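You operate a simulated robot arm through the tools that you are given. There is no shell and no other tool.

Carry out the task below with a simulated two-armed robot. There is one attempt and no reset: what you move stays moved.

Task
File the log card for LOT 452 and stand the gauges down.
Fine: card in the CARDS drawer, shut; head slide drawn back, selector to the dash, length gauge off.

Only the result counts: the job must be done as asked and must still hold three seconds after the hand-in. Knocking over, shifting, dropping, spilling or breaking anything else fails it.

Robot
Two 7-joint arms with fingered hands on one trunk that stands fixed in place. Base frame: the origin is at the foot of the trunk, x ahead of it, y to its left, z up; the work surface is at about z = 800. Lengths are in mm, angles in rad, forces in N, time in s.
The left shoulder is at [99, 128, 1086], the right one opposite. Payload 5 kg a hand.
The TCP of each hand is the grasp point between the finger pads, 37 mm short of the fingertips. In the tool frame z runs along the fingers and y along their closing line. The gripper opens to 124 mm. The gripper's body begins 43 mm behind the TCP. The gripper is a hand of 3 fingers: y runs from the thumb to the fingers, the wrist lies at [-21, -116, -203] in the tool frame, and closing takes about 1.5 s.
Orientation is that of the tool frame in the base frame, as [roll, pitch, yaw] about the fixed x, y, z axes, in that order (R = Rz(yaw) Ry(pitch) Rx(roll)). With the fingers straight down and the wrist toward the robot, the tool's x, y and z point along [0, 1, 0], [1, 0, 0] and [0, 0, -1] of the base frame.

Tools
- The arms move only by the tool nudge_tool. It takes "left_series", "right_series" or both (then of equal length, played together; a hand with none holds still); each is a list of rows, each an object (a shift or turn left out is 0, a gripper value left out holds the last) with "travel": the shift along the tool's x, y, z in mm, a list of three; "delta_rot": the turn, a rotation vector about the tool's x, y, z in rad, a list of three. In form: [{"travel": [dx, dy, dz], "delta_rot": [wx, wy, wz]}, ...]. A call has 1 to 20 rows; each row shifts and turns the commanded pose from where the row before left it, along the tool's axes as they then stand. "left_gripper" and "right_gripper" are, for a hand that has rows, the gripper command, from -1 (shut) to 1 (fully open), values between in proportion, set as the call begins (left out, the last holds). A row lasts 0.2 s, in which the tool goes at most 50 mm and 0.15 rad; a call with a longer step from one row to the next is refused whole, and so is a gripper value outside its range. A pose out of reach is approached as far as the arm can. The call stops where the force on the tool passes 40 N (or 10 N more than at its start, if that is more) or the arm is blocked; 0.2 s more then pass. Each finger travels about 45 mm/s and halts on what it meets, pressing with about 28 N; the grip force reading is that of the motor and also rises with nothing between the fingers. The clock runs only during rows and for 0.2 s after the last one: add rows that do not move to give the fingers time. The reply holds the time, the measured pose of the TCP, the force on the tool along the base axes, the opening and the grip force, in the units named above and with some noise, with the torque about the TCP (base axes, N m) and any sound that the robot's microphone picked up.
- Cameras (640 x 400 px; columns grow to the right, rows downward): "scene" is now at [240.8, -55.2, 1237]; the picture's right is [-0.65, -0.76, 0.00], its down [-0.50, 0.43, -0.75] and it looks along [0.57, -0.49, -0.66] (base axes); focal length 214 px, centre (320, 200). "left" rides on the left gripper at [-72, -104, -154] in its tool frame; the picture's right is [-0.83, -0.26, 0.49], its down [0.51, -0.72, 0.47] and it looks along [0.23, 0.64, 0.73] (tool axes); focal length 243 px, centre (320, 200). "right" rides on the right gripper at [72, -104, -154] in its tool frame; the picture's right is [-0.83, 0.26, -0.49], its down [-0.51, -0.72, 0.47] and it looks along [-0.23, 0.64, 0.73] (tool axes); focal length 243 px, centre (320, 200). There is no depth. A picture from a camera that has moved, and an enlarged one, comes with that camera's place and axes in the base frame and with its lens.
- camera(camera): a new picture of that camera. It takes no simulated time.
- lift_body(by): slides the trunk up (or, below 0, down) by that many mm; the arms and the scene camera ride with it, the base frame stays. It gives what a move gives, with no picture.
- curl_fingers(index, middle, thumb_bend, thumb_turn, hand): sets how far each is bent, from 0 (flat) to 1 (curled in); at 0.3 the hand is open as for a grip, at 0.7 the pads meet at the TCP. One left out holds its place. A second passes; each finger stops where it meets its share of the squeeze, and holds until it gets a number again. A gripper value or a shape takes the hand back. It gives what a move gives, with no picture; readings hold the bend of each and the force on the fingers (four entries, about 0 where the hand has none), thumb and palm. thumb_turn goes from beside the hand (0) to across from the fingers (1), as for a grip.
- set_grasp(shape, hand): the hand has 3 fingers and takes this shape, open, in about a second: jaw (thumb against the fingers, like two jaws); tri (thumb and two fingers); tip (a fingertip pinch); poke (one finger out to press); point (the index stretched); flat (the hand flat); cup (the hand cupped); fist (a fist). The gripper value then closes the fingers along that shape, each until it touches; the sizes above hold for jaw. It gives what a move gives, with no picture.
- head_to(pan, tilt): turns the head with the scene camera to pan (to the left, within 1.396 rad either way) and tilt (down, from -0.506 to 1.204), counted from straight ahead of the robot. It gives what a move gives.
- zoom(camera, box): a new picture of the part [left, top, right, bottom] of that camera's present view, enlarged. It takes no simulated time.
- close_job(): hands the job in; it is judged then, once.

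Places have to be worked out from the pictures, the camera data and where the tool is seen. Open the grippers and draw the arms clear of the work before you hand the job in, unless the task says otherwise.

The tools are called after "Call:" by a JSON object that holds its "op" and its "data". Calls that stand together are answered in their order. nudge_tool: Moves the arms, as the interface text tells. Its arguments: {"type":"object","properties":{"left_series":{"type":"array"},"left_gripper":{"type":"number"},"right_series":{"type":"array"},"right_gripper":{"type":"number"}},"required":[]} The other tools are called the same way: lift_body (by) slides the trunk up or down; set_grasp (shape, hand) gives the hand a shape; curl_fingers (index, middle, thumb_bend, thumb_turn, hand) moves the fingers one by one; head_to (pan, tilt) turns the head that bears the scene camera; camera (camera) takes a picture; zoom (camera, box) takes an enlarged picture of a part of a camera's view; close_job () hands the job in.

At the start:

```text
time: 0.0
left_eef_pos: [723.1, -134.9, 1095.0]
left_orientation: [3.141, -0.001, 1.572]
left_wrist_force: [0.7, 0.3, -0.4]
left_ft_torque: [-0.01, 0.02, -0.01]
left_grip_width: 123.4
left_grip_force: 0.1
left_shape: jaw
left_bend: [0.3, 0.3, 0.3, 0.98]
left_finger forces: [0.0, 0.0, 0.1, 0.1, 0.1, 0.0]
right_eef_pos: [366.0, -544.0, 1090.6]
right_orientation: [-3.141, 0.0, 1.572]
right_wrist_force: [-0.3, 0.0, -0.5]
right_ft_torque: [-0.01, 0.03, 0.0]
right_grip_width: 123.7
right_grip_force: 0.0
right_shape: jaw
right_bend: [0.3, 0.3, 0.3, 0.98]
right_finger forces: [0.0, 0.0, 0.0, 0.0, 0.0, 0.0]
trunk travel left (down, up): [-275.0, 288.0]
head pan, tilt: [-0.712, 0.719]
```

scene: 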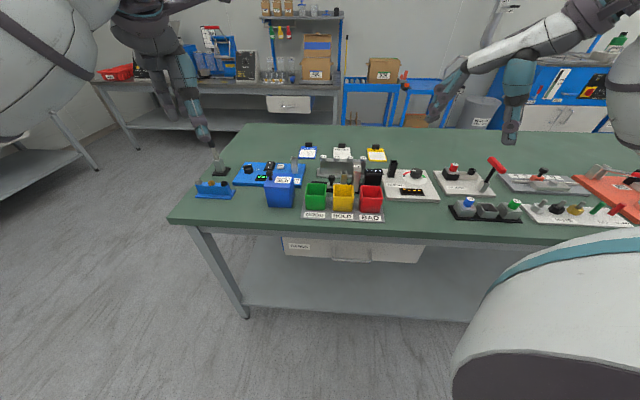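
right: 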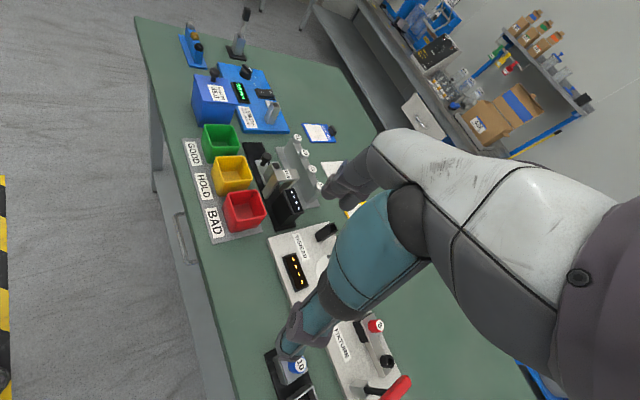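
left: 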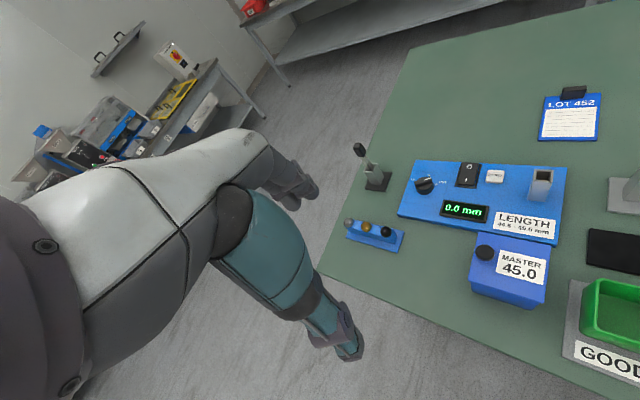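

The scene shows a bench with a blue LENGTH gauge, cards on clips, and a drawer beneath the bench. I'll enlarge parts of the pictures to identify everything.

Call:
{"op": "zoom", "data": {"camera": "left", "box": [330, 60, 640, 310]}}

Call:
{"op": "zoom", "data": {"camera": "scene", "box": [180, 130, 410, 270]}}

Call:
{"op": "zoom", "data": {"camera": "scene", "box": [380, 130, 640, 290]}}

Call:
{"op": "zoom", "data": {"camera": "right", "box": [150, 10, 400, 260]}}

```text
1.60 times, centred on (485, 185) of left
camera zoom: at [619.1, -208.4, 1249.6], right [-0.26, -0.83, -0.49], down [-0.72, 0.51, -0.47], along [0.64, 0.23, -0.73], focal length 388 px, centre (56, 224)
```

zoom: 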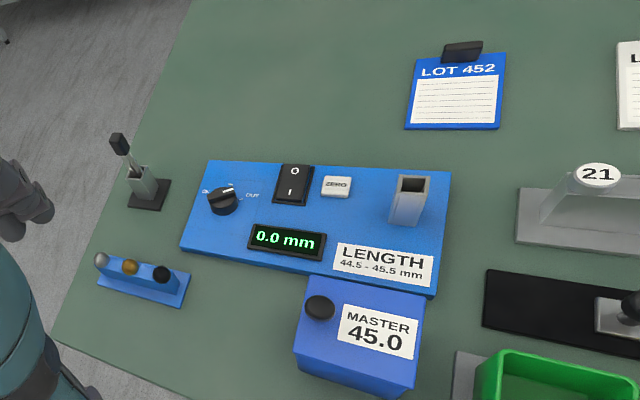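

```text
2.78 times, centred on (295, 200) of scene
camera zoom: at [240.8, -55.2, 1237.0], right [-0.65, -0.76, 0.0], down [-0.5, 0.43, -0.75], along [0.57, -0.49, -0.66], focal length 597 px, centre (390, 200)
```

zoom: 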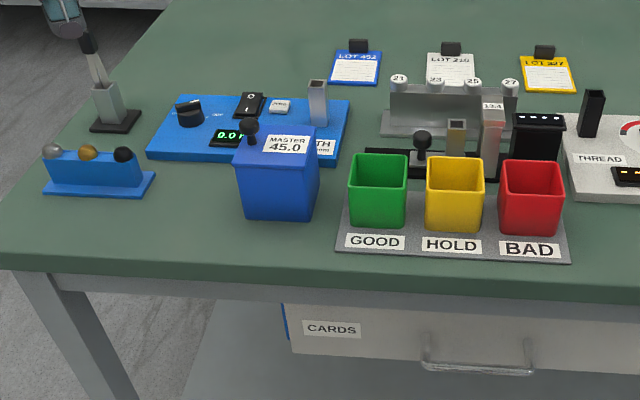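

```text
2.46 times, centred on (510, 210) of scene
camera zoom: at [240.8, -55.2, 1237.0], right [-0.65, -0.76, 0.0], down [-0.5, 0.43, -0.75], along [0.57, -0.49, -0.66], focal length 528 px, centre (-148, 175)
```

zoom: 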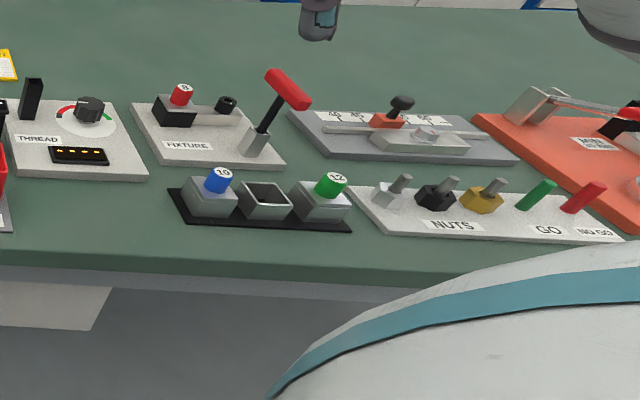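

```text
1.60 times, centred on (275, 135) of right
camera zoom: at [260.9, -471.9, 1243.8], right [0.26, -0.83, 0.49], down [-0.72, -0.51, -0.47], along [0.64, -0.23, -0.73], focal length 388 px, centre (392, 304)
```

zoom: 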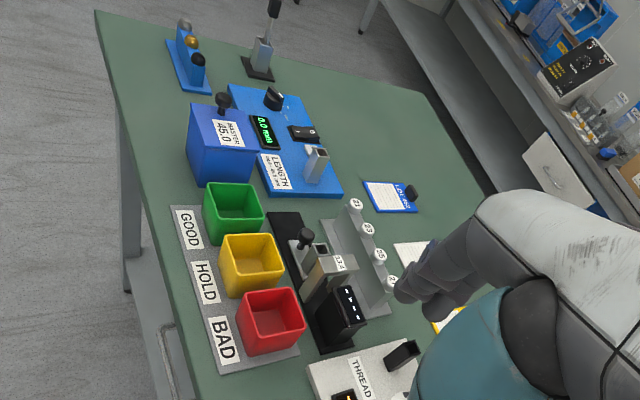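

I need finer detail on the selectors, the head slide and the cards. I'll zoom tightly on each.

Call:
{"op": "zoom", "data": {"camera": "left", "box": [395, 150, 485, 230]}}

Call:
{"op": "zoom", "data": {"camera": "scene", "box": [305, 150, 385, 200]}}

Call:
{"op": "zoom", "data": {"camera": "scene", "box": [380, 150, 450, 205]}}

Call:
{"op": "zoom", "data": {"camera": "scene", "box": [270, 225, 440, 290]}}

Call:
{"op": "zoom", "data": {"camera": "right", "box": [230, 125, 340, 240]}}

Call:
{"op": "zoom", "data": {"camera": "right", "box": [260, 215, 360, 310]}}

```text
5.00 times, centred on (440, 190) of left
camera zoom: at [619.1, -208.4, 1249.6], right [-0.26, -0.83, -0.49], down [-0.72, 0.51, -0.47], along [0.64, 0.23, -0.73], focal length 1213 px, centre (-280, 250)
```

zoom: 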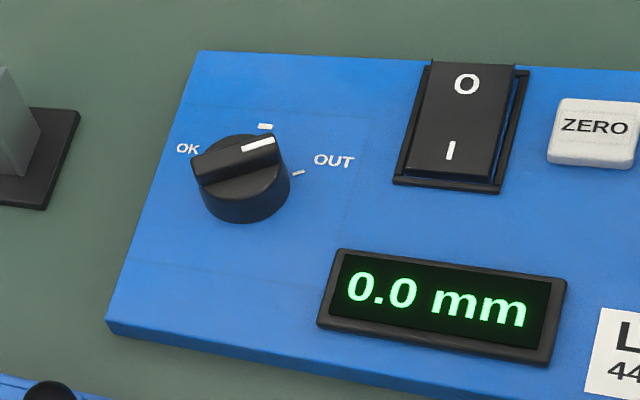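

```text
8.00 times, centred on (345, 175) of scene
camera zoom: at [240.8, -55.2, 1237.0], right [-0.65, -0.76, 0.0], down [-0.5, 0.43, -0.75], along [0.57, -0.49, -0.66], focal length 1716 px, centre (120, 400)
```

zoom: 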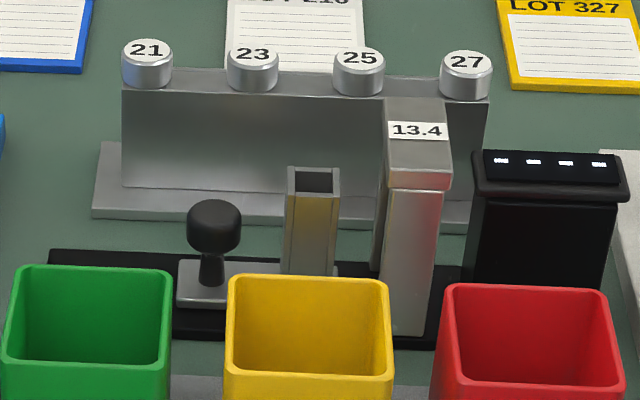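

```text
7.27 times, centred on (415, 178) of scene
camera zoom: at [240.8, -55.2, 1237.0], right [-0.65, -0.76, 0.0], down [-0.5, 0.43, -0.75], along [0.57, -0.49, -0.66], focal length 1560 px, centre (-371, 364)
```

zoom: 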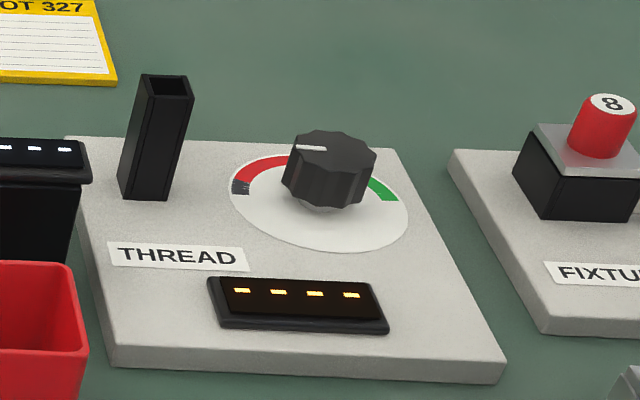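

```text
3.76 times, centred on (355, 258) of scene
camera zoom: at [240.8, -55.2, 1237.0], right [-0.65, -0.76, 0.0], down [-0.5, 0.43, -0.75], along [0.57, -0.49, -0.66], focal length 807 px, centre (188, -16)
```

zoom: 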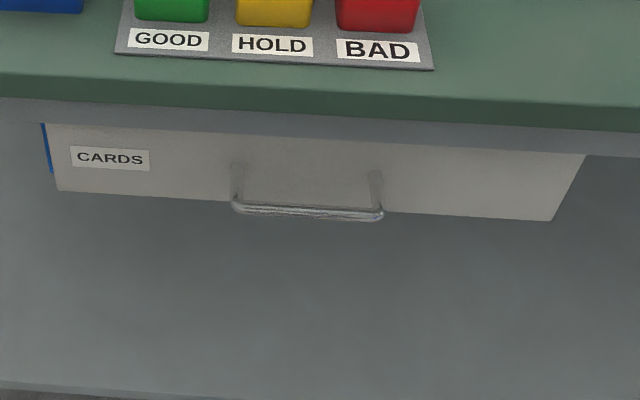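

```text
3.48 times, centred on (285, 182) of right
camera zoom: at [260.9, -471.9, 1243.8], right [0.26, -0.83, 0.49], down [-0.72, -0.51, -0.47], along [0.64, -0.23, -0.73], focal length 844 px, centre (442, 261)
```

zoom: 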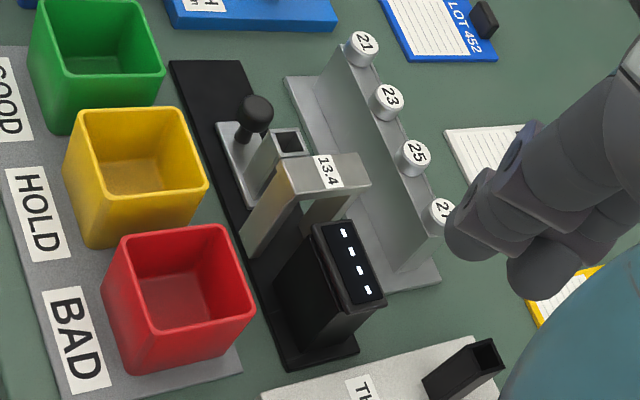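

```text
4.21 times, centred on (310, 262) of right
camera zoom: at [260.9, -471.9, 1243.8], right [0.26, -0.83, 0.49], down [-0.72, -0.51, -0.47], along [0.64, -0.23, -0.73], focal length 1022 px, centre (362, -63)
```

zoom: 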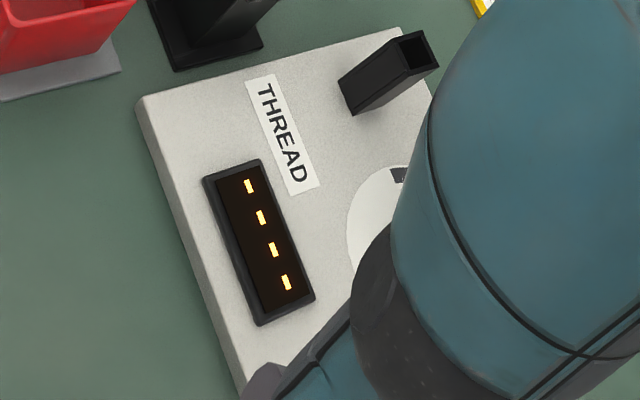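

The LENGTH gauge carries the OK / dash / OUT selector and an I/O rocker; the head-height gauge (13.4) has the slide with a black knob. I'll zoom tighter on the selector, slide, card, and drawer front to measure them.

Call:
{"op": "zoom", "data": {"camera": "left", "box": [405, 165, 453, 195]}}

Call:
{"op": "zoom", "data": {"camera": "left", "box": [525, 75, 621, 150]}}

Call:
{"op": "zoom", "data": {"camera": "scene", "box": [200, 130, 310, 205]}}

Call:
{"op": "zoom", "data": {"camera": "left", "box": [560, 150, 640, 300]}}

```text
13.33 times, centred on (429, 180) of left
camera zoom: at [619.1, -208.4, 1249.6], right [-0.26, -0.83, -0.49], down [-0.72, 0.51, -0.47], along [0.64, 0.23, -0.73], focal length 3235 px, centre (-1133, 467)
```

zoom: 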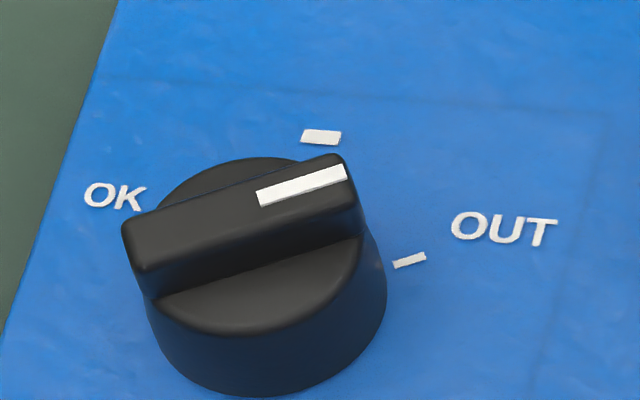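

```text
5.33 times, centred on (573, 112) of left
camera zoom: at [619.1, -208.4, 1249.6], right [-0.26, -0.83, -0.49], down [-0.72, 0.51, -0.47], along [0.64, 0.23, -0.73], focal length 1294 px, centre (-1029, 667)
```

zoom: 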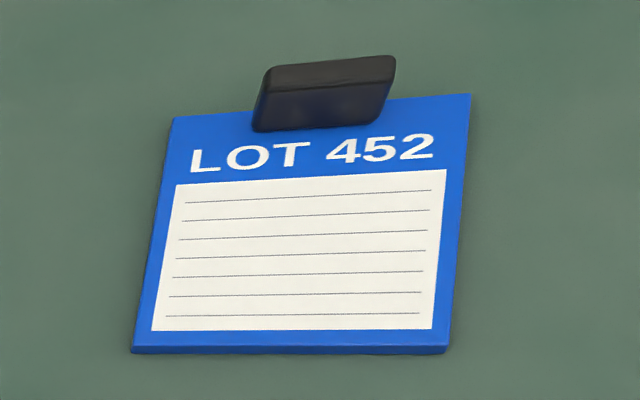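

```text
5.33 times, centred on (255, 168) of scene
camera zoom: at [240.8, -55.2, 1237.0], right [-0.65, -0.76, 0.0], down [-0.5, 0.43, -0.75], along [0.57, -0.49, -0.66], focal length 1144 px, centre (667, 373)
```

zoom: 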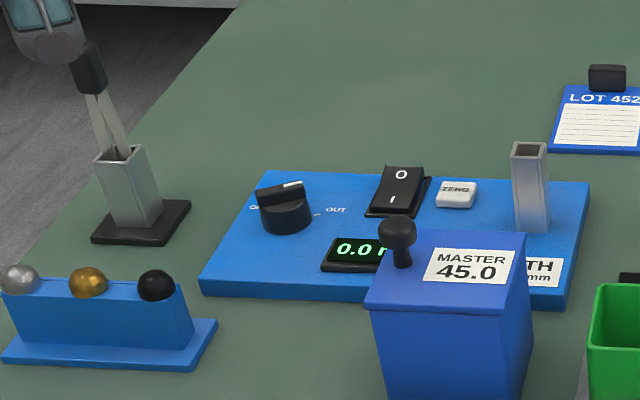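

```text
2.67 times, centred on (600, 225) of left
camera zoom: at [619.1, -208.4, 1249.6], right [-0.26, -0.83, -0.49], down [-0.72, 0.51, -0.47], along [0.64, 0.23, -0.73], focal length 647 px, centre (-427, 133)
```

zoom: 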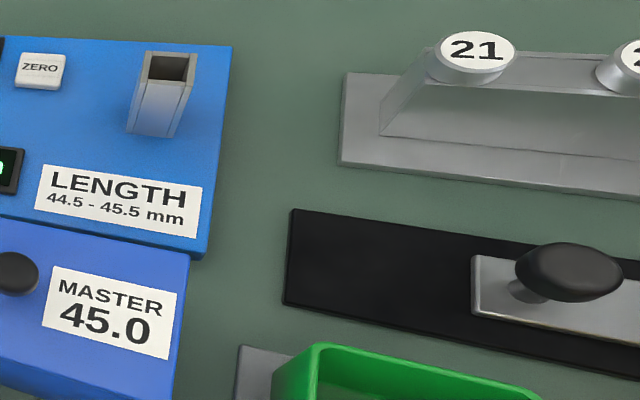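

Working in a table-aligned frame (n away from robot along base [0.707,-0.707], l leftward [0.707,0.707]), I place the rocker's O end at about base (869,-360,832), the selector at (883,-281) pointing to OUT with the dash 60° counterclockwise, and the slide knob at (640,-448,845). The card is at about (877,-540), and the drawer handle bar at n≈580, z≈677. First I move the left hand clear to the left and yaw the right hand to the table's 45°.

Call:
{"op": "nudge_tool", "data": {"left_series": [{"travel": [50, 0, 0]}, {"travel": [50, 0, 0]}, {"travel": [50, 0, 0]}, {"travel": [50, 0, 0]}, {"travel": [50, 0, 0]}, {"travel": [0, 0, 0]}], "right_series": [{"delta_rot": [0, 0, 0.1309]}, {"delta_rot": [0, 0, 0.1309]}, {"delta_rot": [0, 0, 0.1309]}, {"delta_rot": [0, 0, 0.1309]}, {"delta_rot": [0, 0, 0.1309]}, {"delta_rot": [0, 0, 0.1309]}]}}

Call:
{"op": "set_grasp", "data": {"hand": "right", "shape": "poke"}}

Call:
{"op": "camera", "data": {"camera": "scene"}}

Call:
{"op": "camera", "data": {"camera": "right"}}

Call:
{"op": "camera", "data": {"camera": "left"}}

```text
time: 1.4
left_eef_pos: [722.8, 115.7, 1095.5]
left_orientation: [3.141, 0.002, 1.572]
left_wrist_force: [-0.1, -0.8, 0.2]
left_ft_torque: [0.04, 0.06, -0.02]
left_grip_width: 123.7
left_grip_force: 0.0
left_shape: jaw
left_bend: [0.3, 0.3, 0.3, 0.98]
left_finger forces: [0.0, 0.0, 0.0, 0.1, 0.1, 0.0]
right_eef_pos: [366.2, -544.4, 1091.5]
right_orientation: [3.141, 0.0, 0.784]
right_wrist_force: [0.2, -0.3, -0.5]
right_ft_torque: [-0.01, 0.01, 0.01]
right_grip_width: 123.7
right_grip_force: 0.1
right_shape: jaw
right_bend: [0.3, 0.3, 0.3, 0.98]
right_finger forces: [0.0, 0.0, 0.0, 0.1, 0.0, 0.1]
trunk travel left (down, up): [-275.0, 288.0]
head pan, tilt: [-0.712, 0.719]
```

```text
time: 2.3
left_eef_pos: [723.7, 116.5, 1094.6]
left_orientation: [-3.141, -0.001, 1.571]
left_wrist_force: [-0.5, 0.3, -0.8]
left_ft_torque: [-0.02, 0.02, 0.02]
left_grip_width: 123.6
left_grip_force: 0.0
left_shape: jaw
left_bend: [0.3, 0.3, 0.3, 0.98]
left_finger forces: [0.1, 0.0, 0.1, 0.0, 0.0, 0.0]
right_eef_pos: [364.6, -544.3, 1091.5]
right_orientation: [-3.141, -0.001, 0.786]
right_wrist_force: [-0.4, -0.8, -0.3]
right_ft_torque: [-0.01, -0.01, 0.0]
right_grip_width: 0.2
right_grip_force: 0.0
right_shape: poke
right_bend: [0.7, 0.7, 1.0, 1.0]
right_finger forces: [0.0, 0.0, 0.0, 0.1, 0.1, 0.1]
trunk travel left (down, up): [-275.0, 288.0]
head pan, tilt: [-0.712, 0.719]
```

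```text
taken
camera scene: at [240.8, -55.3, 1236.9], right [-0.65, -0.76, 0.0], down [-0.5, 0.43, -0.75], along [0.57, -0.49, -0.66], focal length 214 px, centre (320, 200)
```

scene: 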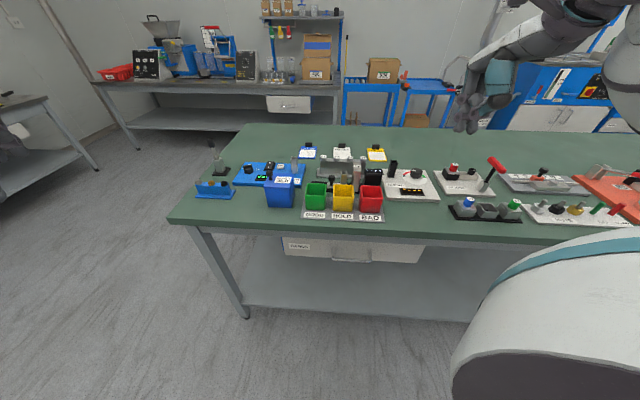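

```text
taken
camera right: at [342.7, -419.2, 1243.8], right [-0.4, -0.77, 0.49], down [-0.87, 0.15, -0.47], along [0.29, -0.62, -0.73], focal length 243 px, centre (320, 200)
```

right: 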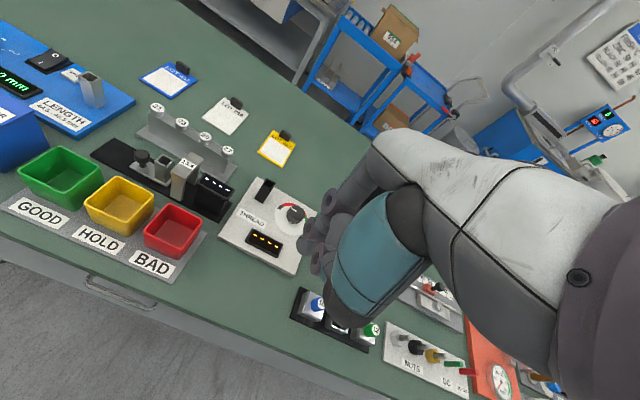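

```text
taken
camera left: at [618.7, 43.5, 1248.5], right [-0.26, -0.83, -0.49], down [-0.72, 0.51, -0.47], along [0.64, 0.23, -0.73], focal length 243 px, centre (320, 200)
```

left: 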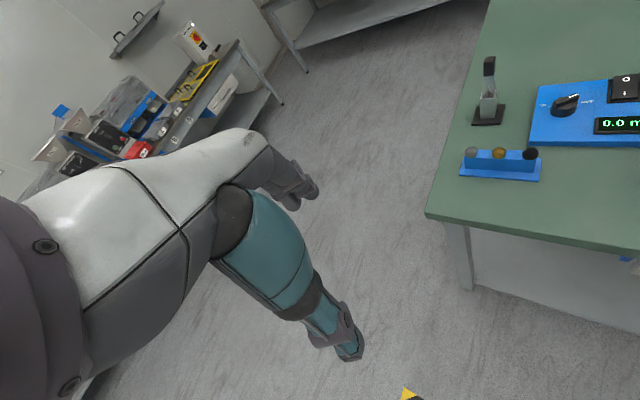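

The poke shape's bend reads index 0.7, middle 0.7, so I want to see which finger sticks out. I zoom on the right hand from both cameras.

Call:
{"op": "zoom", "data": {"camera": "right", "box": [270, 150, 430, 290]}}

Call:
{"op": "zoom", "data": {"camera": "scene", "box": [440, 0, 640, 140]}}

```text
2.86 times, centred on (350, 220) of right
camera zoom: at [342.7, -419.2, 1243.8], right [-0.4, -0.77, 0.49], down [-0.87, 0.15, -0.47], along [0.29, -0.62, -0.73], focal length 693 px, centre (234, 143)
```

zoom: 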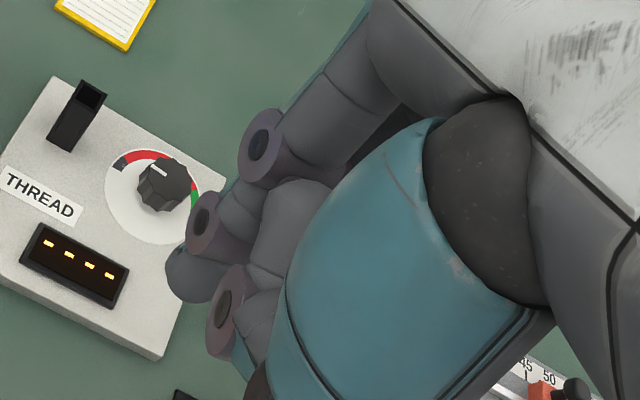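

```text
2.86 times, centred on (540, 70) of scene
camera zoom: at [240.8, -55.3, 1236.9], right [-0.65, -0.76, 0.0], down [-0.5, 0.43, -0.75], along [0.57, -0.49, -0.66], focal length 613 px, centre (-309, 571)
```

zoom: 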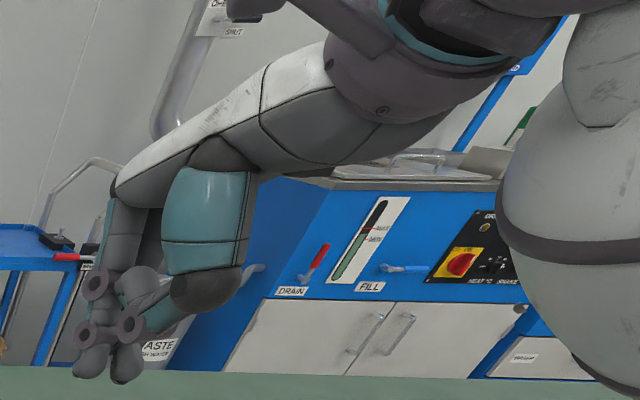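

Both index and middle seem to protrude in this shape. I'll curl the middle finger away so only the index is out at bend 0.7, then look again.

Call:
{"op": "curl_fingers", "data": {"hand": "right", "index": 0.65, "middle": 1.0, "thumb_bend": 1.0, "thumb_turn": 1.0}}

Call:
{"op": "zoom", "data": {"camera": "right", "box": [270, 150, 430, 290]}}

Call:
{"op": "zoom", "data": {"camera": "scene", "box": [440, 60, 520, 140]}}

```text
time: 3.3
left_eef_pos: [724.1, 116.9, 1094.4]
left_orientation: [3.141, 0.0, 1.571]
left_wrist_force: [0.1, 0.1, 0.8]
left_ft_torque: [0.0, 0.02, -0.05]
left_grip_width: 123.6
left_grip_force: 0.1
left_shape: jaw
left_bend: [0.3, 0.3, 0.3, 0.98]
left_finger forces: [0.1, 0.1, 0.0, 0.0, 0.1, 0.0]
right_eef_pos: [365.3, -543.7, 1092.2]
right_orientation: [3.141, -0.001, 0.786]
right_wrist_force: [-0.1, 0.8, 0.3]
right_ft_torque: [-0.03, 0.02, -0.01]
right_grip_width: 34.5
right_grip_force: 0.1
right_shape: fingers
right_bend: [0.29, 1.0, 1.0, 1.0]
right_finger forces: [0.1, 0.0, 0.0, 0.0, 0.0, 0.0]
trunk travel left (down, up): [-275.0, 288.0]
head pan, tilt: [-0.712, 0.719]
```

```text
2.86 times, centred on (350, 220) of right
camera zoom: at [342.7, -419.1, 1243.9], right [-0.4, -0.77, 0.49], down [-0.87, 0.15, -0.47], along [0.29, -0.62, -0.73], focal length 693 px, centre (234, 143)
```

zoom: 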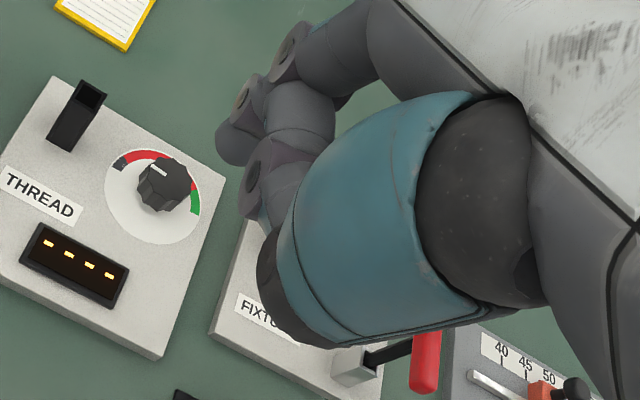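

```text
5.00 times, centred on (480, 100) of scene
camera zoom: at [240.8, -55.3, 1237.0], right [-0.65, -0.76, 0.0], down [-0.5, 0.43, -0.75], along [0.57, -0.49, -0.66], focal length 1072 px, centre (-480, 700)
```

zoom: 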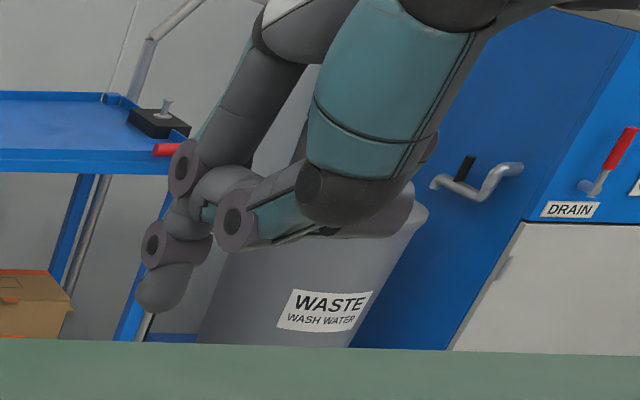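

The index reads 0.29, not what I asked. I repeat the command with index 0.7 to see how the bend number responds.

Call:
{"op": "curl_fingers", "data": {"hand": "right", "index": 0.5}}

Call:
{"op": "zoom", "data": {"camera": "right", "box": [270, 150, 430, 290]}}

Call:
{"op": "zoom", "data": {"camera": "scene", "box": [440, 60, 520, 140]}}

```text
time: 4.3
left_eef_pos: [724.2, 116.9, 1095.0]
left_orientation: [3.139, 0.001, 1.571]
left_wrist_force: [-0.3, 0.5, -0.7]
left_ft_torque: [-0.01, -0.02, 0.0]
left_grip_width: 123.3
left_grip_force: 0.1
left_shape: jaw
left_bend: [0.3, 0.3, 0.3, 0.98]
left_finger forces: [0.0, 0.0, 0.0, 0.0, 0.1, 0.0]
right_eef_pos: [366.7, -543.4, 1091.4]
right_orientation: [-3.14, 0.001, 0.785]
right_wrist_force: [-0.3, 0.7, -0.4]
right_ft_torque: [-0.01, -0.04, 0.03]
right_grip_width: 34.1
right_grip_force: 0.1
right_shape: fingers
right_bend: [0.3, 1.0, 1.0, 1.0]
right_finger forces: [0.0, 0.0, 0.0, 0.0, 0.0, 0.1]
trunk travel left (down, up): [-275.0, 288.0]
head pan, tilt: [-0.712, 0.719]
```

```text
2.86 times, centred on (350, 220) of right
camera zoom: at [342.7, -419.1, 1243.9], right [-0.4, -0.77, 0.49], down [-0.87, 0.15, -0.47], along [0.29, -0.62, -0.73], focal length 693 px, centre (234, 143)
```

zoom: 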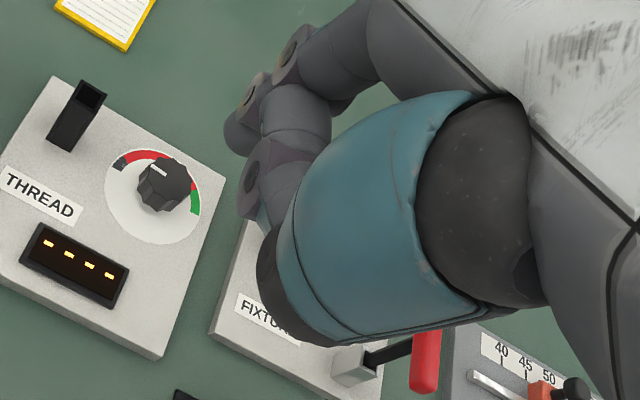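

```text
5.00 times, centred on (480, 100) of scene
camera zoom: at [240.8, -55.3, 1237.0], right [-0.65, -0.76, 0.0], down [-0.5, 0.43, -0.75], along [0.57, -0.49, -0.66], focal length 1072 px, centre (-480, 700)
```

zoom: 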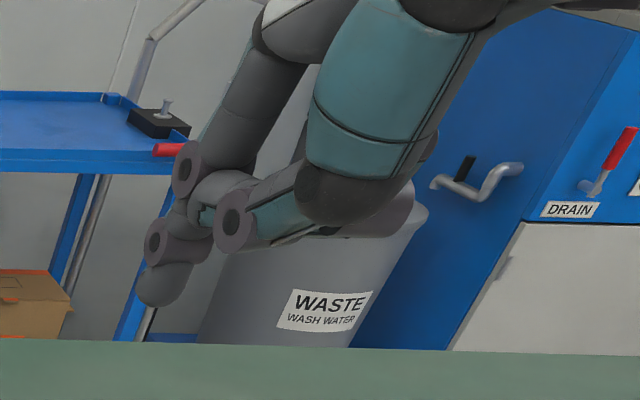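

I'd rather use a predictable shape. I return to the jaw shape and close it, then check where the joined tips are.

Call:
{"op": "set_grasp", "data": {"hand": "right", "shape": "jaw"}}

Call:
{"op": "nudge_tool", "data": {"right_gripper": -1, "right_series": [{"travel": [50, 0, 0]}, {"travel": [50, 0, 0]}, {"travel": [50, 0, 0]}, {"travel": [50, 10, 0]}, {"travel": [50, 40, 0]}, {"travel": [50, 40, 0]}, {"travel": [50, 20, 0]}, {"travel": [0, 0, 0]}]}}

Call:
{"op": "camera", "data": {"camera": "scene"}}

Call:
{"op": "camera", "data": {"camera": "right"}}

```text
time: 5.2
left_eef_pos: [724.0, 116.6, 1095.2]
left_orientation: [3.141, 0.001, 1.571]
left_wrist_force: [0.2, 0.1, 0.0]
left_ft_torque: [-0.03, 0.02, -0.02]
left_grip_width: 123.4
left_grip_force: 0.1
left_shape: jaw
left_bend: [0.3, 0.3, 0.3, 0.98]
left_finger forces: [0.0, 0.0, 0.0, 0.0, 0.1, 0.0]
right_eef_pos: [364.6, -545.5, 1091.2]
right_orientation: [3.141, -0.001, 0.787]
right_wrist_force: [-0.2, 0.5, -0.6]
right_ft_torque: [-0.02, 0.01, 0.02]
right_grip_width: 123.9
right_grip_force: 0.1
right_shape: jaw
right_bend: [0.3, 0.3, 0.3, 0.98]
right_finger forces: [0.1, 0.0, 0.1, 0.1, 0.0, 0.0]
trunk travel left (down, up): [-275.0, 288.0]
head pan, tilt: [-0.712, 0.719]
```

```text
refused: row 4 steps farther than a row can; nothing moved
```

```text
taken
camera scene: at [240.8, -55.3, 1237.0], right [-0.65, -0.76, 0.0], down [-0.5, 0.43, -0.75], along [0.57, -0.49, -0.66], focal length 214 px, centre (320, 200)
```

scene: 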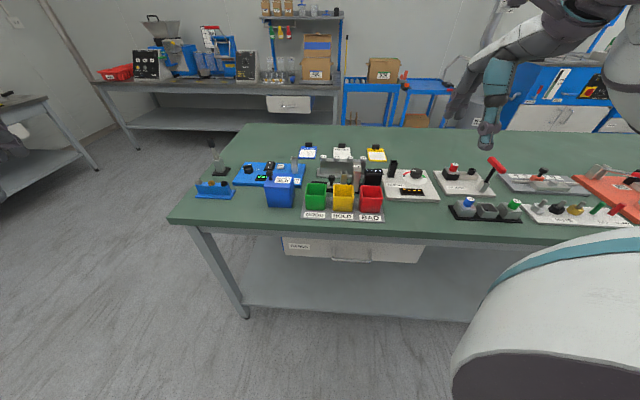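

```text
taken
camera right: at [342.7, -419.1, 1243.9], right [-0.4, -0.77, 0.49], down [-0.87, 0.15, -0.47], along [0.29, -0.62, -0.73], focal length 243 px, centre (320, 200)
```

right: 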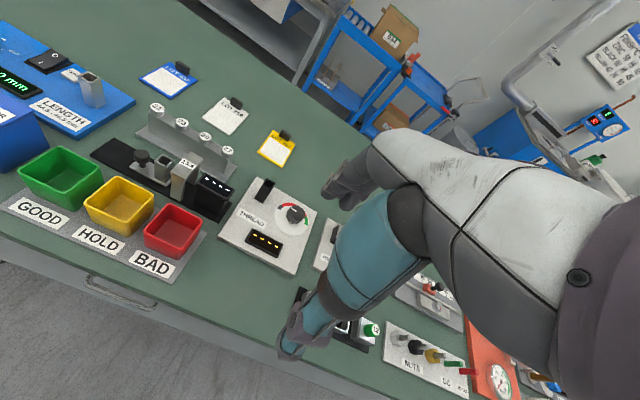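

Rows may total at most 50 mm. I move the right hand (closing) over toward the LENGTH gauge at a safe height.

Call:
{"op": "nudge_tool", "data": {"right_gripper": -1, "right_series": [{"travel": [40.5, 18.8, 5]}, {"travel": [40.5, 18.8, 5]}, {"travel": [40.5, 18.8, 5]}, {"travel": [40.5, 18.8, 5]}, {"travel": [40.5, 18.8, 5]}, {"travel": [40.5, 18.8, 5]}, {"travel": [40.5, 18.8, 5]}, {"travel": [40.5, 18.8, 5]}, {"travel": [40.5, 18.8, 5]}, {"travel": [40.5, 18.8, 5]}, {"travel": [40.5, 18.8, 5]}, {"travel": [40.5, 18.8, 5]}, {"travel": [0, 0, 0]}]}}

Call:
{"op": "camera", "data": {"camera": "scene"}}

Call:
{"op": "camera", "data": {"camera": "right"}}

```text
time: 8.0
left_eef_pos: [721.8, 115.2, 1095.6]
left_orientation: [3.139, -0.001, 1.57]
left_wrist_force: [-0.5, 0.5, 0.4]
left_ft_torque: [0.02, 0.01, 0.04]
left_grip_width: 123.6
left_grip_force: 0.2
left_shape: jaw
left_bend: [0.3, 0.3, 0.3, 0.98]
left_finger forces: [0.0, 0.0, 0.0, 0.1, 0.0, 0.0]
right_eef_pos: [868.6, -359.6, 1034.4]
right_orientation: [3.141, -0.002, 0.785]
right_wrist_force: [0.4, -0.1, 0.5]
right_ft_torque: [0.05, -0.04, 0.03]
right_grip_width: 0.0
right_grip_force: 28.0
right_shape: jaw
right_bend: [0.7, 0.7, 0.56, 1.0]
right_finger forces: [0.1, 0.1, 0.0, 0.0, 0.1, 0.1]
trunk travel left (down, up): [-275.0, 288.0]
head pan, tilt: [-0.712, 0.719]
```

```text
taken
camera scene: at [239.4, -55.9, 1237.3], right [-0.65, -0.76, 0.0], down [-0.5, 0.43, -0.75], along [0.57, -0.49, -0.66], focal length 214 px, centre (320, 200)
```

scene: 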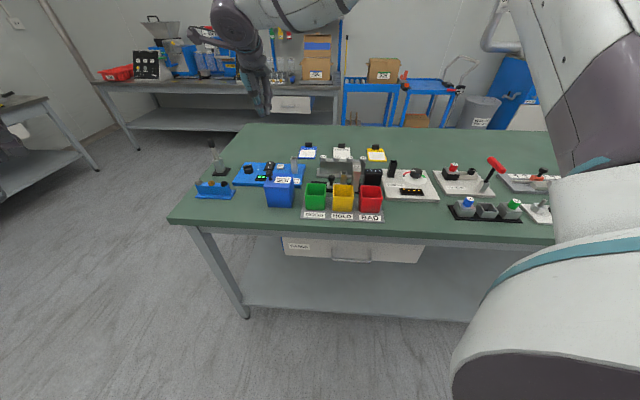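

```text
taken
camera right: at [845.4, -235.9, 1186.3], right [-0.4, -0.77, 0.49], down [-0.87, 0.15, -0.47], along [0.29, -0.62, -0.73], focal length 243 px, centre (320, 200)
```

right: 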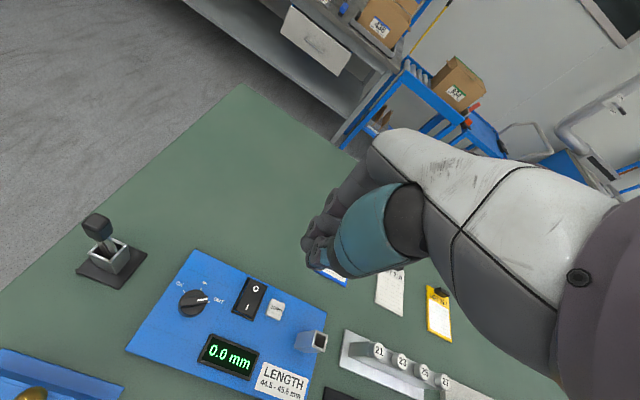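

The hand is above the rocker at 1034. I zoom to pin the rocker's position and see the closed fingertips.

Call:
{"op": "zoom", "data": {"camera": "right", "box": [160, 260, 340, 380]}}

Call:
{"op": "zoom", "data": {"camera": "right", "box": [280, 150, 440, 290]}}

Call:
{"op": "zoom", "data": {"camera": "scene", "box": [220, 70, 320, 190]}}

```text
3.33 times, centred on (250, 320) of right
camera zoom: at [845.4, -235.9, 1186.3], right [-0.4, -0.77, 0.49], down [-0.87, 0.15, -0.47], along [0.29, -0.62, -0.73], focal length 809 px, centre (553, -200)
```

zoom: 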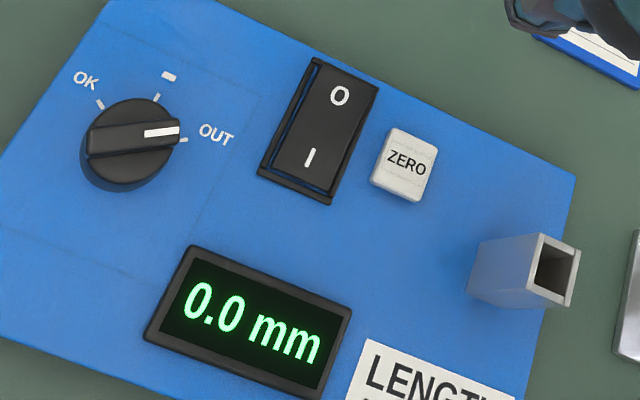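

```text
2.86 times, centred on (360, 220) of right
camera zoom: at [845.4, -235.9, 1186.3], right [-0.4, -0.77, 0.49], down [-0.87, 0.15, -0.47], along [0.29, -0.62, -0.73], focal length 693 px, centre (206, 143)
```

zoom: 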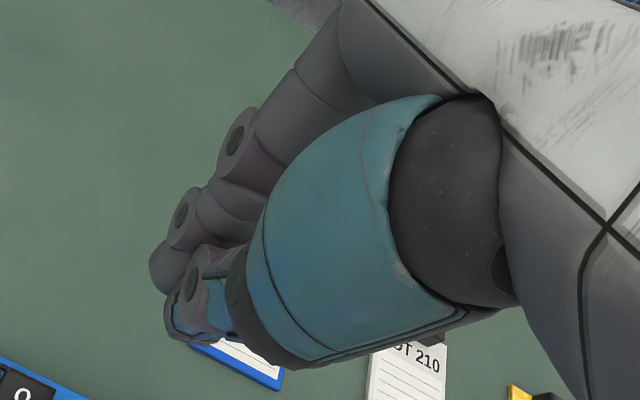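

```text
3.33 times, centred on (270, 130) of scene
camera zoom: at [239.4, -55.9, 1237.3], right [-0.65, -0.76, 0.0], down [-0.5, 0.43, -0.75], along [0.57, -0.49, -0.66], focal length 715 px, centre (487, 433)
```

zoom: 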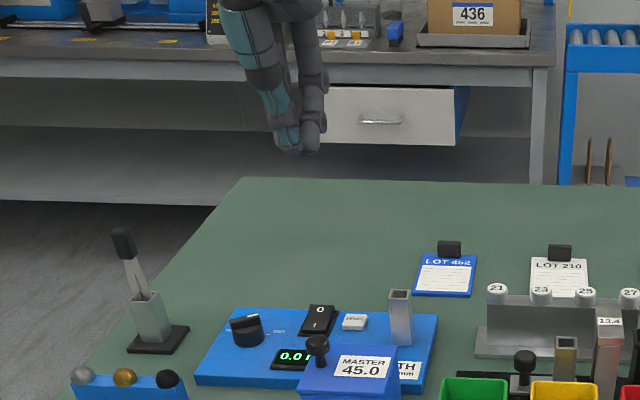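

The selector clearly points to OUT, with the dash tick 60° counterclockwise from it. Let me look closer at the rocker's tilt and bezel before pressing.

Call:
{"op": "zoom", "data": {"camera": "right", "box": [228, 270, 292, 325]}}

Call:
{"op": "zoom", "data": {"camera": "scene", "box": [250, 152, 298, 182]}}

Call:
{"op": "zoom", "data": {"camera": "scene", "box": [245, 80, 285, 120]}}

```text
7.27 times, centred on (260, 298) of right
camera zoom: at [845.4, -235.9, 1186.3], right [-0.4, -0.77, 0.49], down [-0.87, 0.15, -0.47], along [0.29, -0.62, -0.73], focal length 1764 px, centre (756, -509)
```

zoom: 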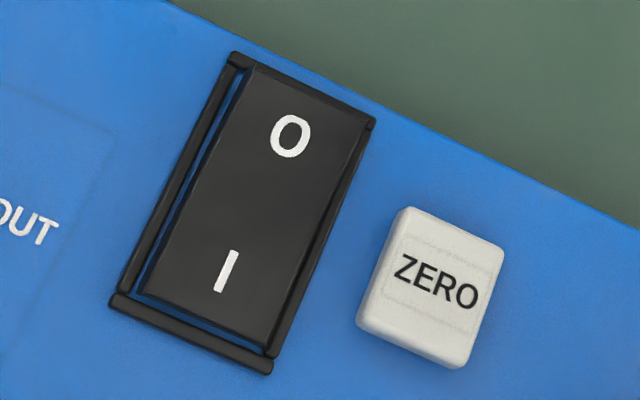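

```text
13.33 times, centred on (274, 167) of scene
camera zoom: at [239.4, -55.9, 1237.3], right [-0.65, -0.76, 0.0], down [-0.5, 0.43, -0.75], along [0.57, -0.49, -0.66], focal length 2860 px, centre (933, 640)
```

zoom: 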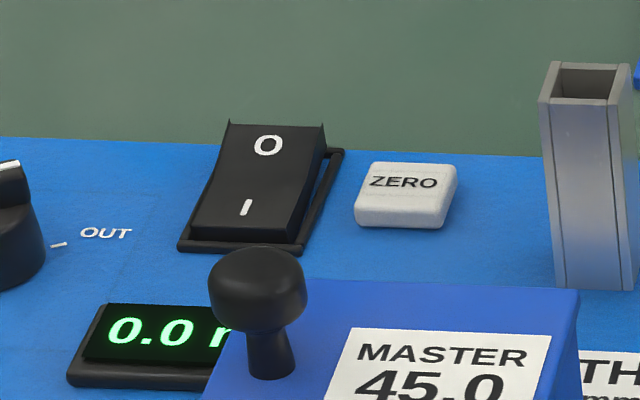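

```text
10.00 times, centred on (265, 100) of scene
camera zoom: at [239.4, -55.9, 1237.3], right [-0.65, -0.76, 0.0], down [-0.5, 0.43, -0.75], along [0.57, -0.49, -0.66], focal length 2145 px, centre (870, 1200)
```

zoom: 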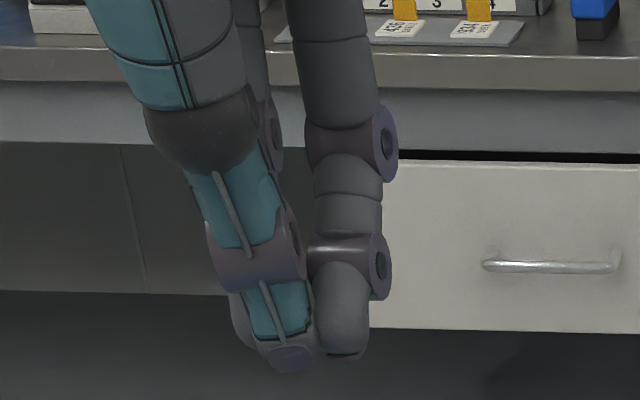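

The closed tips form a cluster about 44 mm wide along l with tips ~38 mm below the TCP. I shift to l≈370, n≈873 (clear of ZERO at l<334) and descend to just above the rocker's O end.

Call:
{"op": "nudge_tool", "data": {"right_series": [{"travel": [10, 4.5, 0]}, {"travel": [0, 0, 45]}, {"travel": [0, 0, 45]}, {"travel": [0, 0, 40]}, {"travel": [0, 0, 0]}]}}

Call:
{"op": "zoom", "data": {"camera": "right", "box": [240, 180, 420, 360]}}

Call:
{"op": "zoom", "data": {"camera": "scene", "box": [235, 120, 305, 190]}}

```text
time: 9.2
left_eef_pos: [723.6, 116.8, 1095.7]
left_orientation: [3.141, 0.001, 1.572]
left_wrist_force: [0.4, 0.1, 0.4]
left_ft_torque: [-0.01, -0.02, 0.01]
left_grip_width: 123.7
left_grip_force: 0.2
left_shape: jaw
left_bend: [0.3, 0.3, 0.3, 0.98]
left_finger forces: [0.1, 0.0, 0.1, 0.1, 0.1, 0.1]
right_eef_pos: [880.2, -355.7, 901.7]
right_orientation: [3.141, 0.0, 0.786]
right_wrist_force: [-0.2, 0.0, 0.9]
right_ft_torque: [-0.01, -0.01, 0.01]
right_grip_width: 0.2
right_grip_force: 27.8
right_shape: jaw
right_bend: [0.7, 0.7, 0.56, 1.0]
right_finger forces: [0.0, 0.1, 0.0, 0.1, 0.0, 0.0]
trunk travel left (down, up): [-275.0, 288.0]
head pan, tilt: [-0.712, 0.719]
```

```text
2.22 times, centred on (330, 270) of right
camera zoom: at [857.4, -230.6, 1054.9], right [-0.4, -0.77, 0.49], down [-0.87, 0.15, -0.47], along [0.29, -0.62, -0.73], focal length 539 px, centre (298, 44)
```

zoom: 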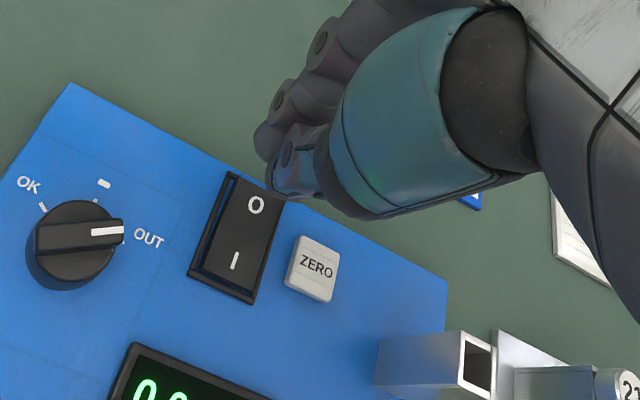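

```text
5.71 times, centred on (270, 155) of scene
camera zoom: at [240.1, -55.0, 1237.2], right [-0.65, -0.76, 0.0], down [-0.5, 0.43, -0.75], along [0.57, -0.49, -0.66], focal length 1226 px, centre (606, 457)
```

zoom: 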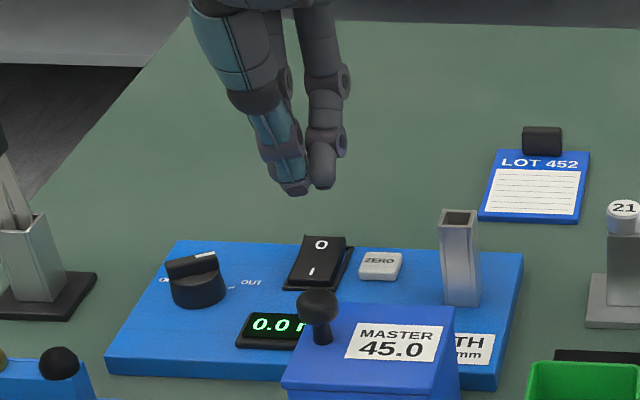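

Triangulating gives the O face at n≈873, l≈362, z≈824, so the tips (z≈864) are 40 mm above it. I descend 34 mm, then in small steps to press.

Call:
{"op": "nudge_tool", "data": {"right_series": [{"travel": [0, 0, 32]}, {"travel": [0, 0, 4]}, {"travel": [0, 0, 3]}, {"travel": [0, 0, 3]}, {"travel": [0, 0, 2]}]}}

Call:
{"op": "zoom", "data": {"camera": "scene", "box": [235, 130, 305, 190]}}

```text
time: 10.4
left_eef_pos: [721.5, 116.6, 1095.9]
left_orientation: [3.139, 0.001, 1.57]
left_wrist_force: [0.5, -0.2, 0.1]
left_ft_torque: [0.07, 0.02, 0.03]
left_grip_width: 123.6
left_grip_force: 0.1
left_shape: jaw
left_bend: [0.3, 0.3, 0.3, 0.98]
left_finger forces: [0.0, 0.1, 0.0, 0.0, 0.0, 0.1]
right_eef_pos: [879.8, -354.8, 861.2]
right_orientation: [3.138, -0.001, 0.785]
right_wrist_force: [0.7, -1.4, 17.2]
right_ft_torque: [0.08, 0.08, 0.0]
right_grip_width: 0.0
right_grip_force: 27.7
right_shape: jaw
right_bend: [0.7, 0.7, 0.57, 1.0]
right_finger forces: [0.0, 0.1, 0.1, 0.1, 0.1, 0.0]
trunk travel left (down, up): [-275.0, 288.0]
head pan, tilt: [-0.712, 0.719]
```

```text
6.67 times, centred on (270, 160) of scene
camera zoom: at [238.9, -54.7, 1237.5], right [-0.65, -0.76, 0.0], down [-0.5, 0.43, -0.75], along [0.57, -0.49, -0.66], focal length 1430 px, centre (653, 467)
```

zoom: 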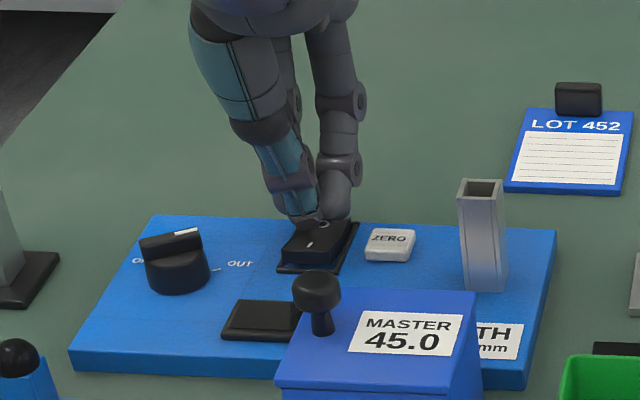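

The display went dark, so the length gauge is off. I lift straight up and then look at the selector from both cameras to triangulate it.

Call:
{"op": "nudge_tool", "data": {"right_series": [{"travel": [0, 0, -30]}, {"travel": [0, 0, -45]}, {"travel": [0, 0, -45]}, {"travel": [0, 0, 0]}]}}

Call:
{"op": "zoom", "data": {"camera": "right", "box": [160, 240, 340, 380]}}

Call:
{"op": "zoom", "data": {"camera": "scene", "box": [230, 150, 310, 200]}}

```text
time: 11.4
left_eef_pos: [725.1, 114.2, 1095.6]
left_orientation: [3.141, 0.0, 1.571]
left_wrist_force: [0.1, -0.4, 0.0]
left_ft_torque: [0.0, -0.03, 0.03]
left_grip_width: 123.7
left_grip_force: 0.0
left_shape: jaw
left_bend: [0.3, 0.3, 0.3, 0.98]
left_finger forces: [0.1, 0.0, 0.0, 0.0, 0.0, 0.0]
right_eef_pos: [878.2, -356.0, 975.4]
right_orientation: [-3.141, 0.001, 0.784]
right_wrist_force: [0.0, -0.3, -0.2]
right_ft_torque: [0.0, 0.04, -0.03]
right_grip_width: 0.0
right_grip_force: 28.5
right_shape: jaw
right_bend: [0.7, 0.7, 0.57, 1.0]
right_finger forces: [0.0, 0.0, 0.1, 0.1, 0.0, 0.0]
trunk travel left (down, up): [-275.0, 288.0]
head pan, tilt: [-0.712, 0.719]
```

```text
2.86 times, centred on (250, 310) of right
camera zoom: at [856.3, -231.1, 1128.1], right [-0.4, -0.77, 0.49], down [-0.87, 0.15, -0.47], along [0.29, -0.62, -0.73], focal length 693 px, centre (520, -114)
```

zoom: 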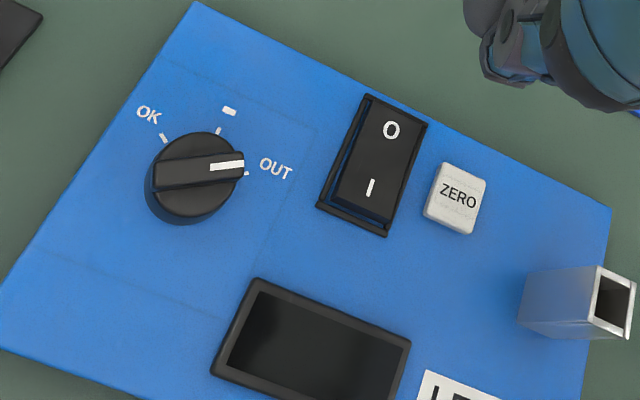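

```text
8.00 times, centred on (270, 175) of scene
camera zoom: at [241.3, -55.6, 1236.8], right [-0.65, -0.76, 0.0], down [-0.5, 0.43, -0.75], along [0.57, -0.49, -0.66], focal length 1716 px, centre (720, 400)
```

zoom: 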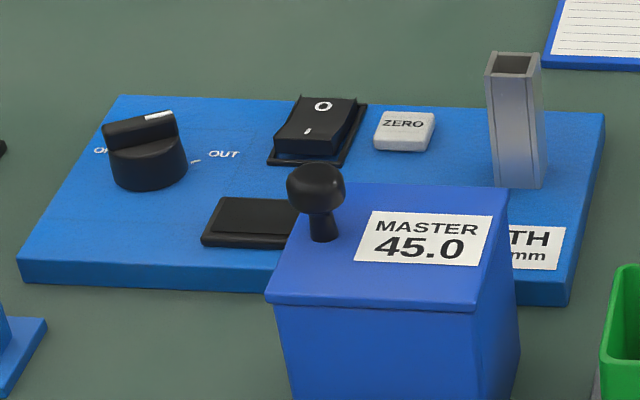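

The selector's bar top triangulates to base (886,-282), z≈839. I move above it, yaw to 75° so the jaws straddle the bar, tilt slightly outward for reach, and part-open the jaws.

Call:
{"op": "nudge_tool", "data": {"right_gripper": -0.25, "right_series": [{"travel": [29.1, -23.3, 0]}, {"travel": [29.1, -23.3, 0]}, {"delta_rot": [0, 0, -0.131]}, {"delta_rot": [0, 0, -0.131]}, {"delta_rot": [0, 0, -0.131]}, {"delta_rot": [0, 0, -0.131]}, {"delta_rot": [-0.13, 0, 0]}, {"travel": [0, 0, 0]}]}}

Call:
{"op": "camera", "data": {"camera": "right"}}

Call:
{"op": "zoom", "data": {"camera": "scene", "box": [210, 100, 310, 190]}}

```text
time: 13.2
left_eef_pos: [724.3, 116.6, 1094.7]
left_orientation: [3.141, 0.0, 1.572]
left_wrist_force: [-0.3, 0.7, -0.2]
left_ft_torque: [-0.05, 0.02, 0.03]
left_grip_width: 123.7
left_grip_force: 0.0
left_shape: jaw
left_bend: [0.3, 0.3, 0.3, 0.98]
left_finger forces: [0.0, 0.1, 0.1, 0.0, 0.1, 0.0]
right_eef_pos: [887.7, -281.7, 978.4]
right_orientation: [3.011, 0.001, 1.31]
right_wrist_force: [0.4, -0.5, -0.1]
right_ft_torque: [-0.03, 0.0, 0.01]
right_grip_width: 46.2
right_grip_force: 0.1
right_shape: jaw
right_bend: [0.74, 0.5, 0.73, 1.0]
right_finger forces: [0.1, 0.0, 0.1, 0.1, 0.0, 0.1]
trunk travel left (down, up): [-275.0, 288.0]
head pan, tilt: [-0.712, 0.719]
```

```text
taken
camera right: at [786.4, -180.8, 1115.7], right [-0.03, -0.85, 0.52], down [-0.76, -0.32, -0.56], along [0.65, -0.41, -0.64], focal length 243 px, centre (320, 200)
```

right: 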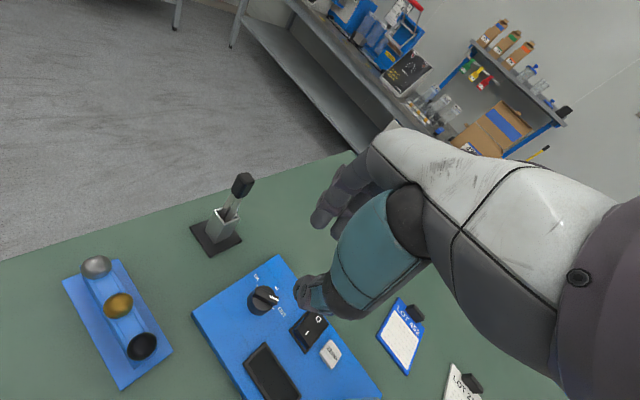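

```text
4.44 times, centred on (260, 145) of scene
camera zoom: at [241.0, -55.6, 1236.9], right [-0.65, -0.76, 0.0], down [-0.5, 0.43, -0.75], along [0.57, -0.49, -0.66], focal length 953 px, centre (587, 444)
```

zoom: 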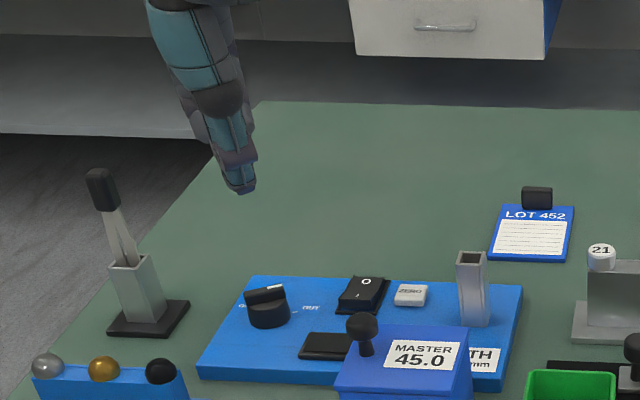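

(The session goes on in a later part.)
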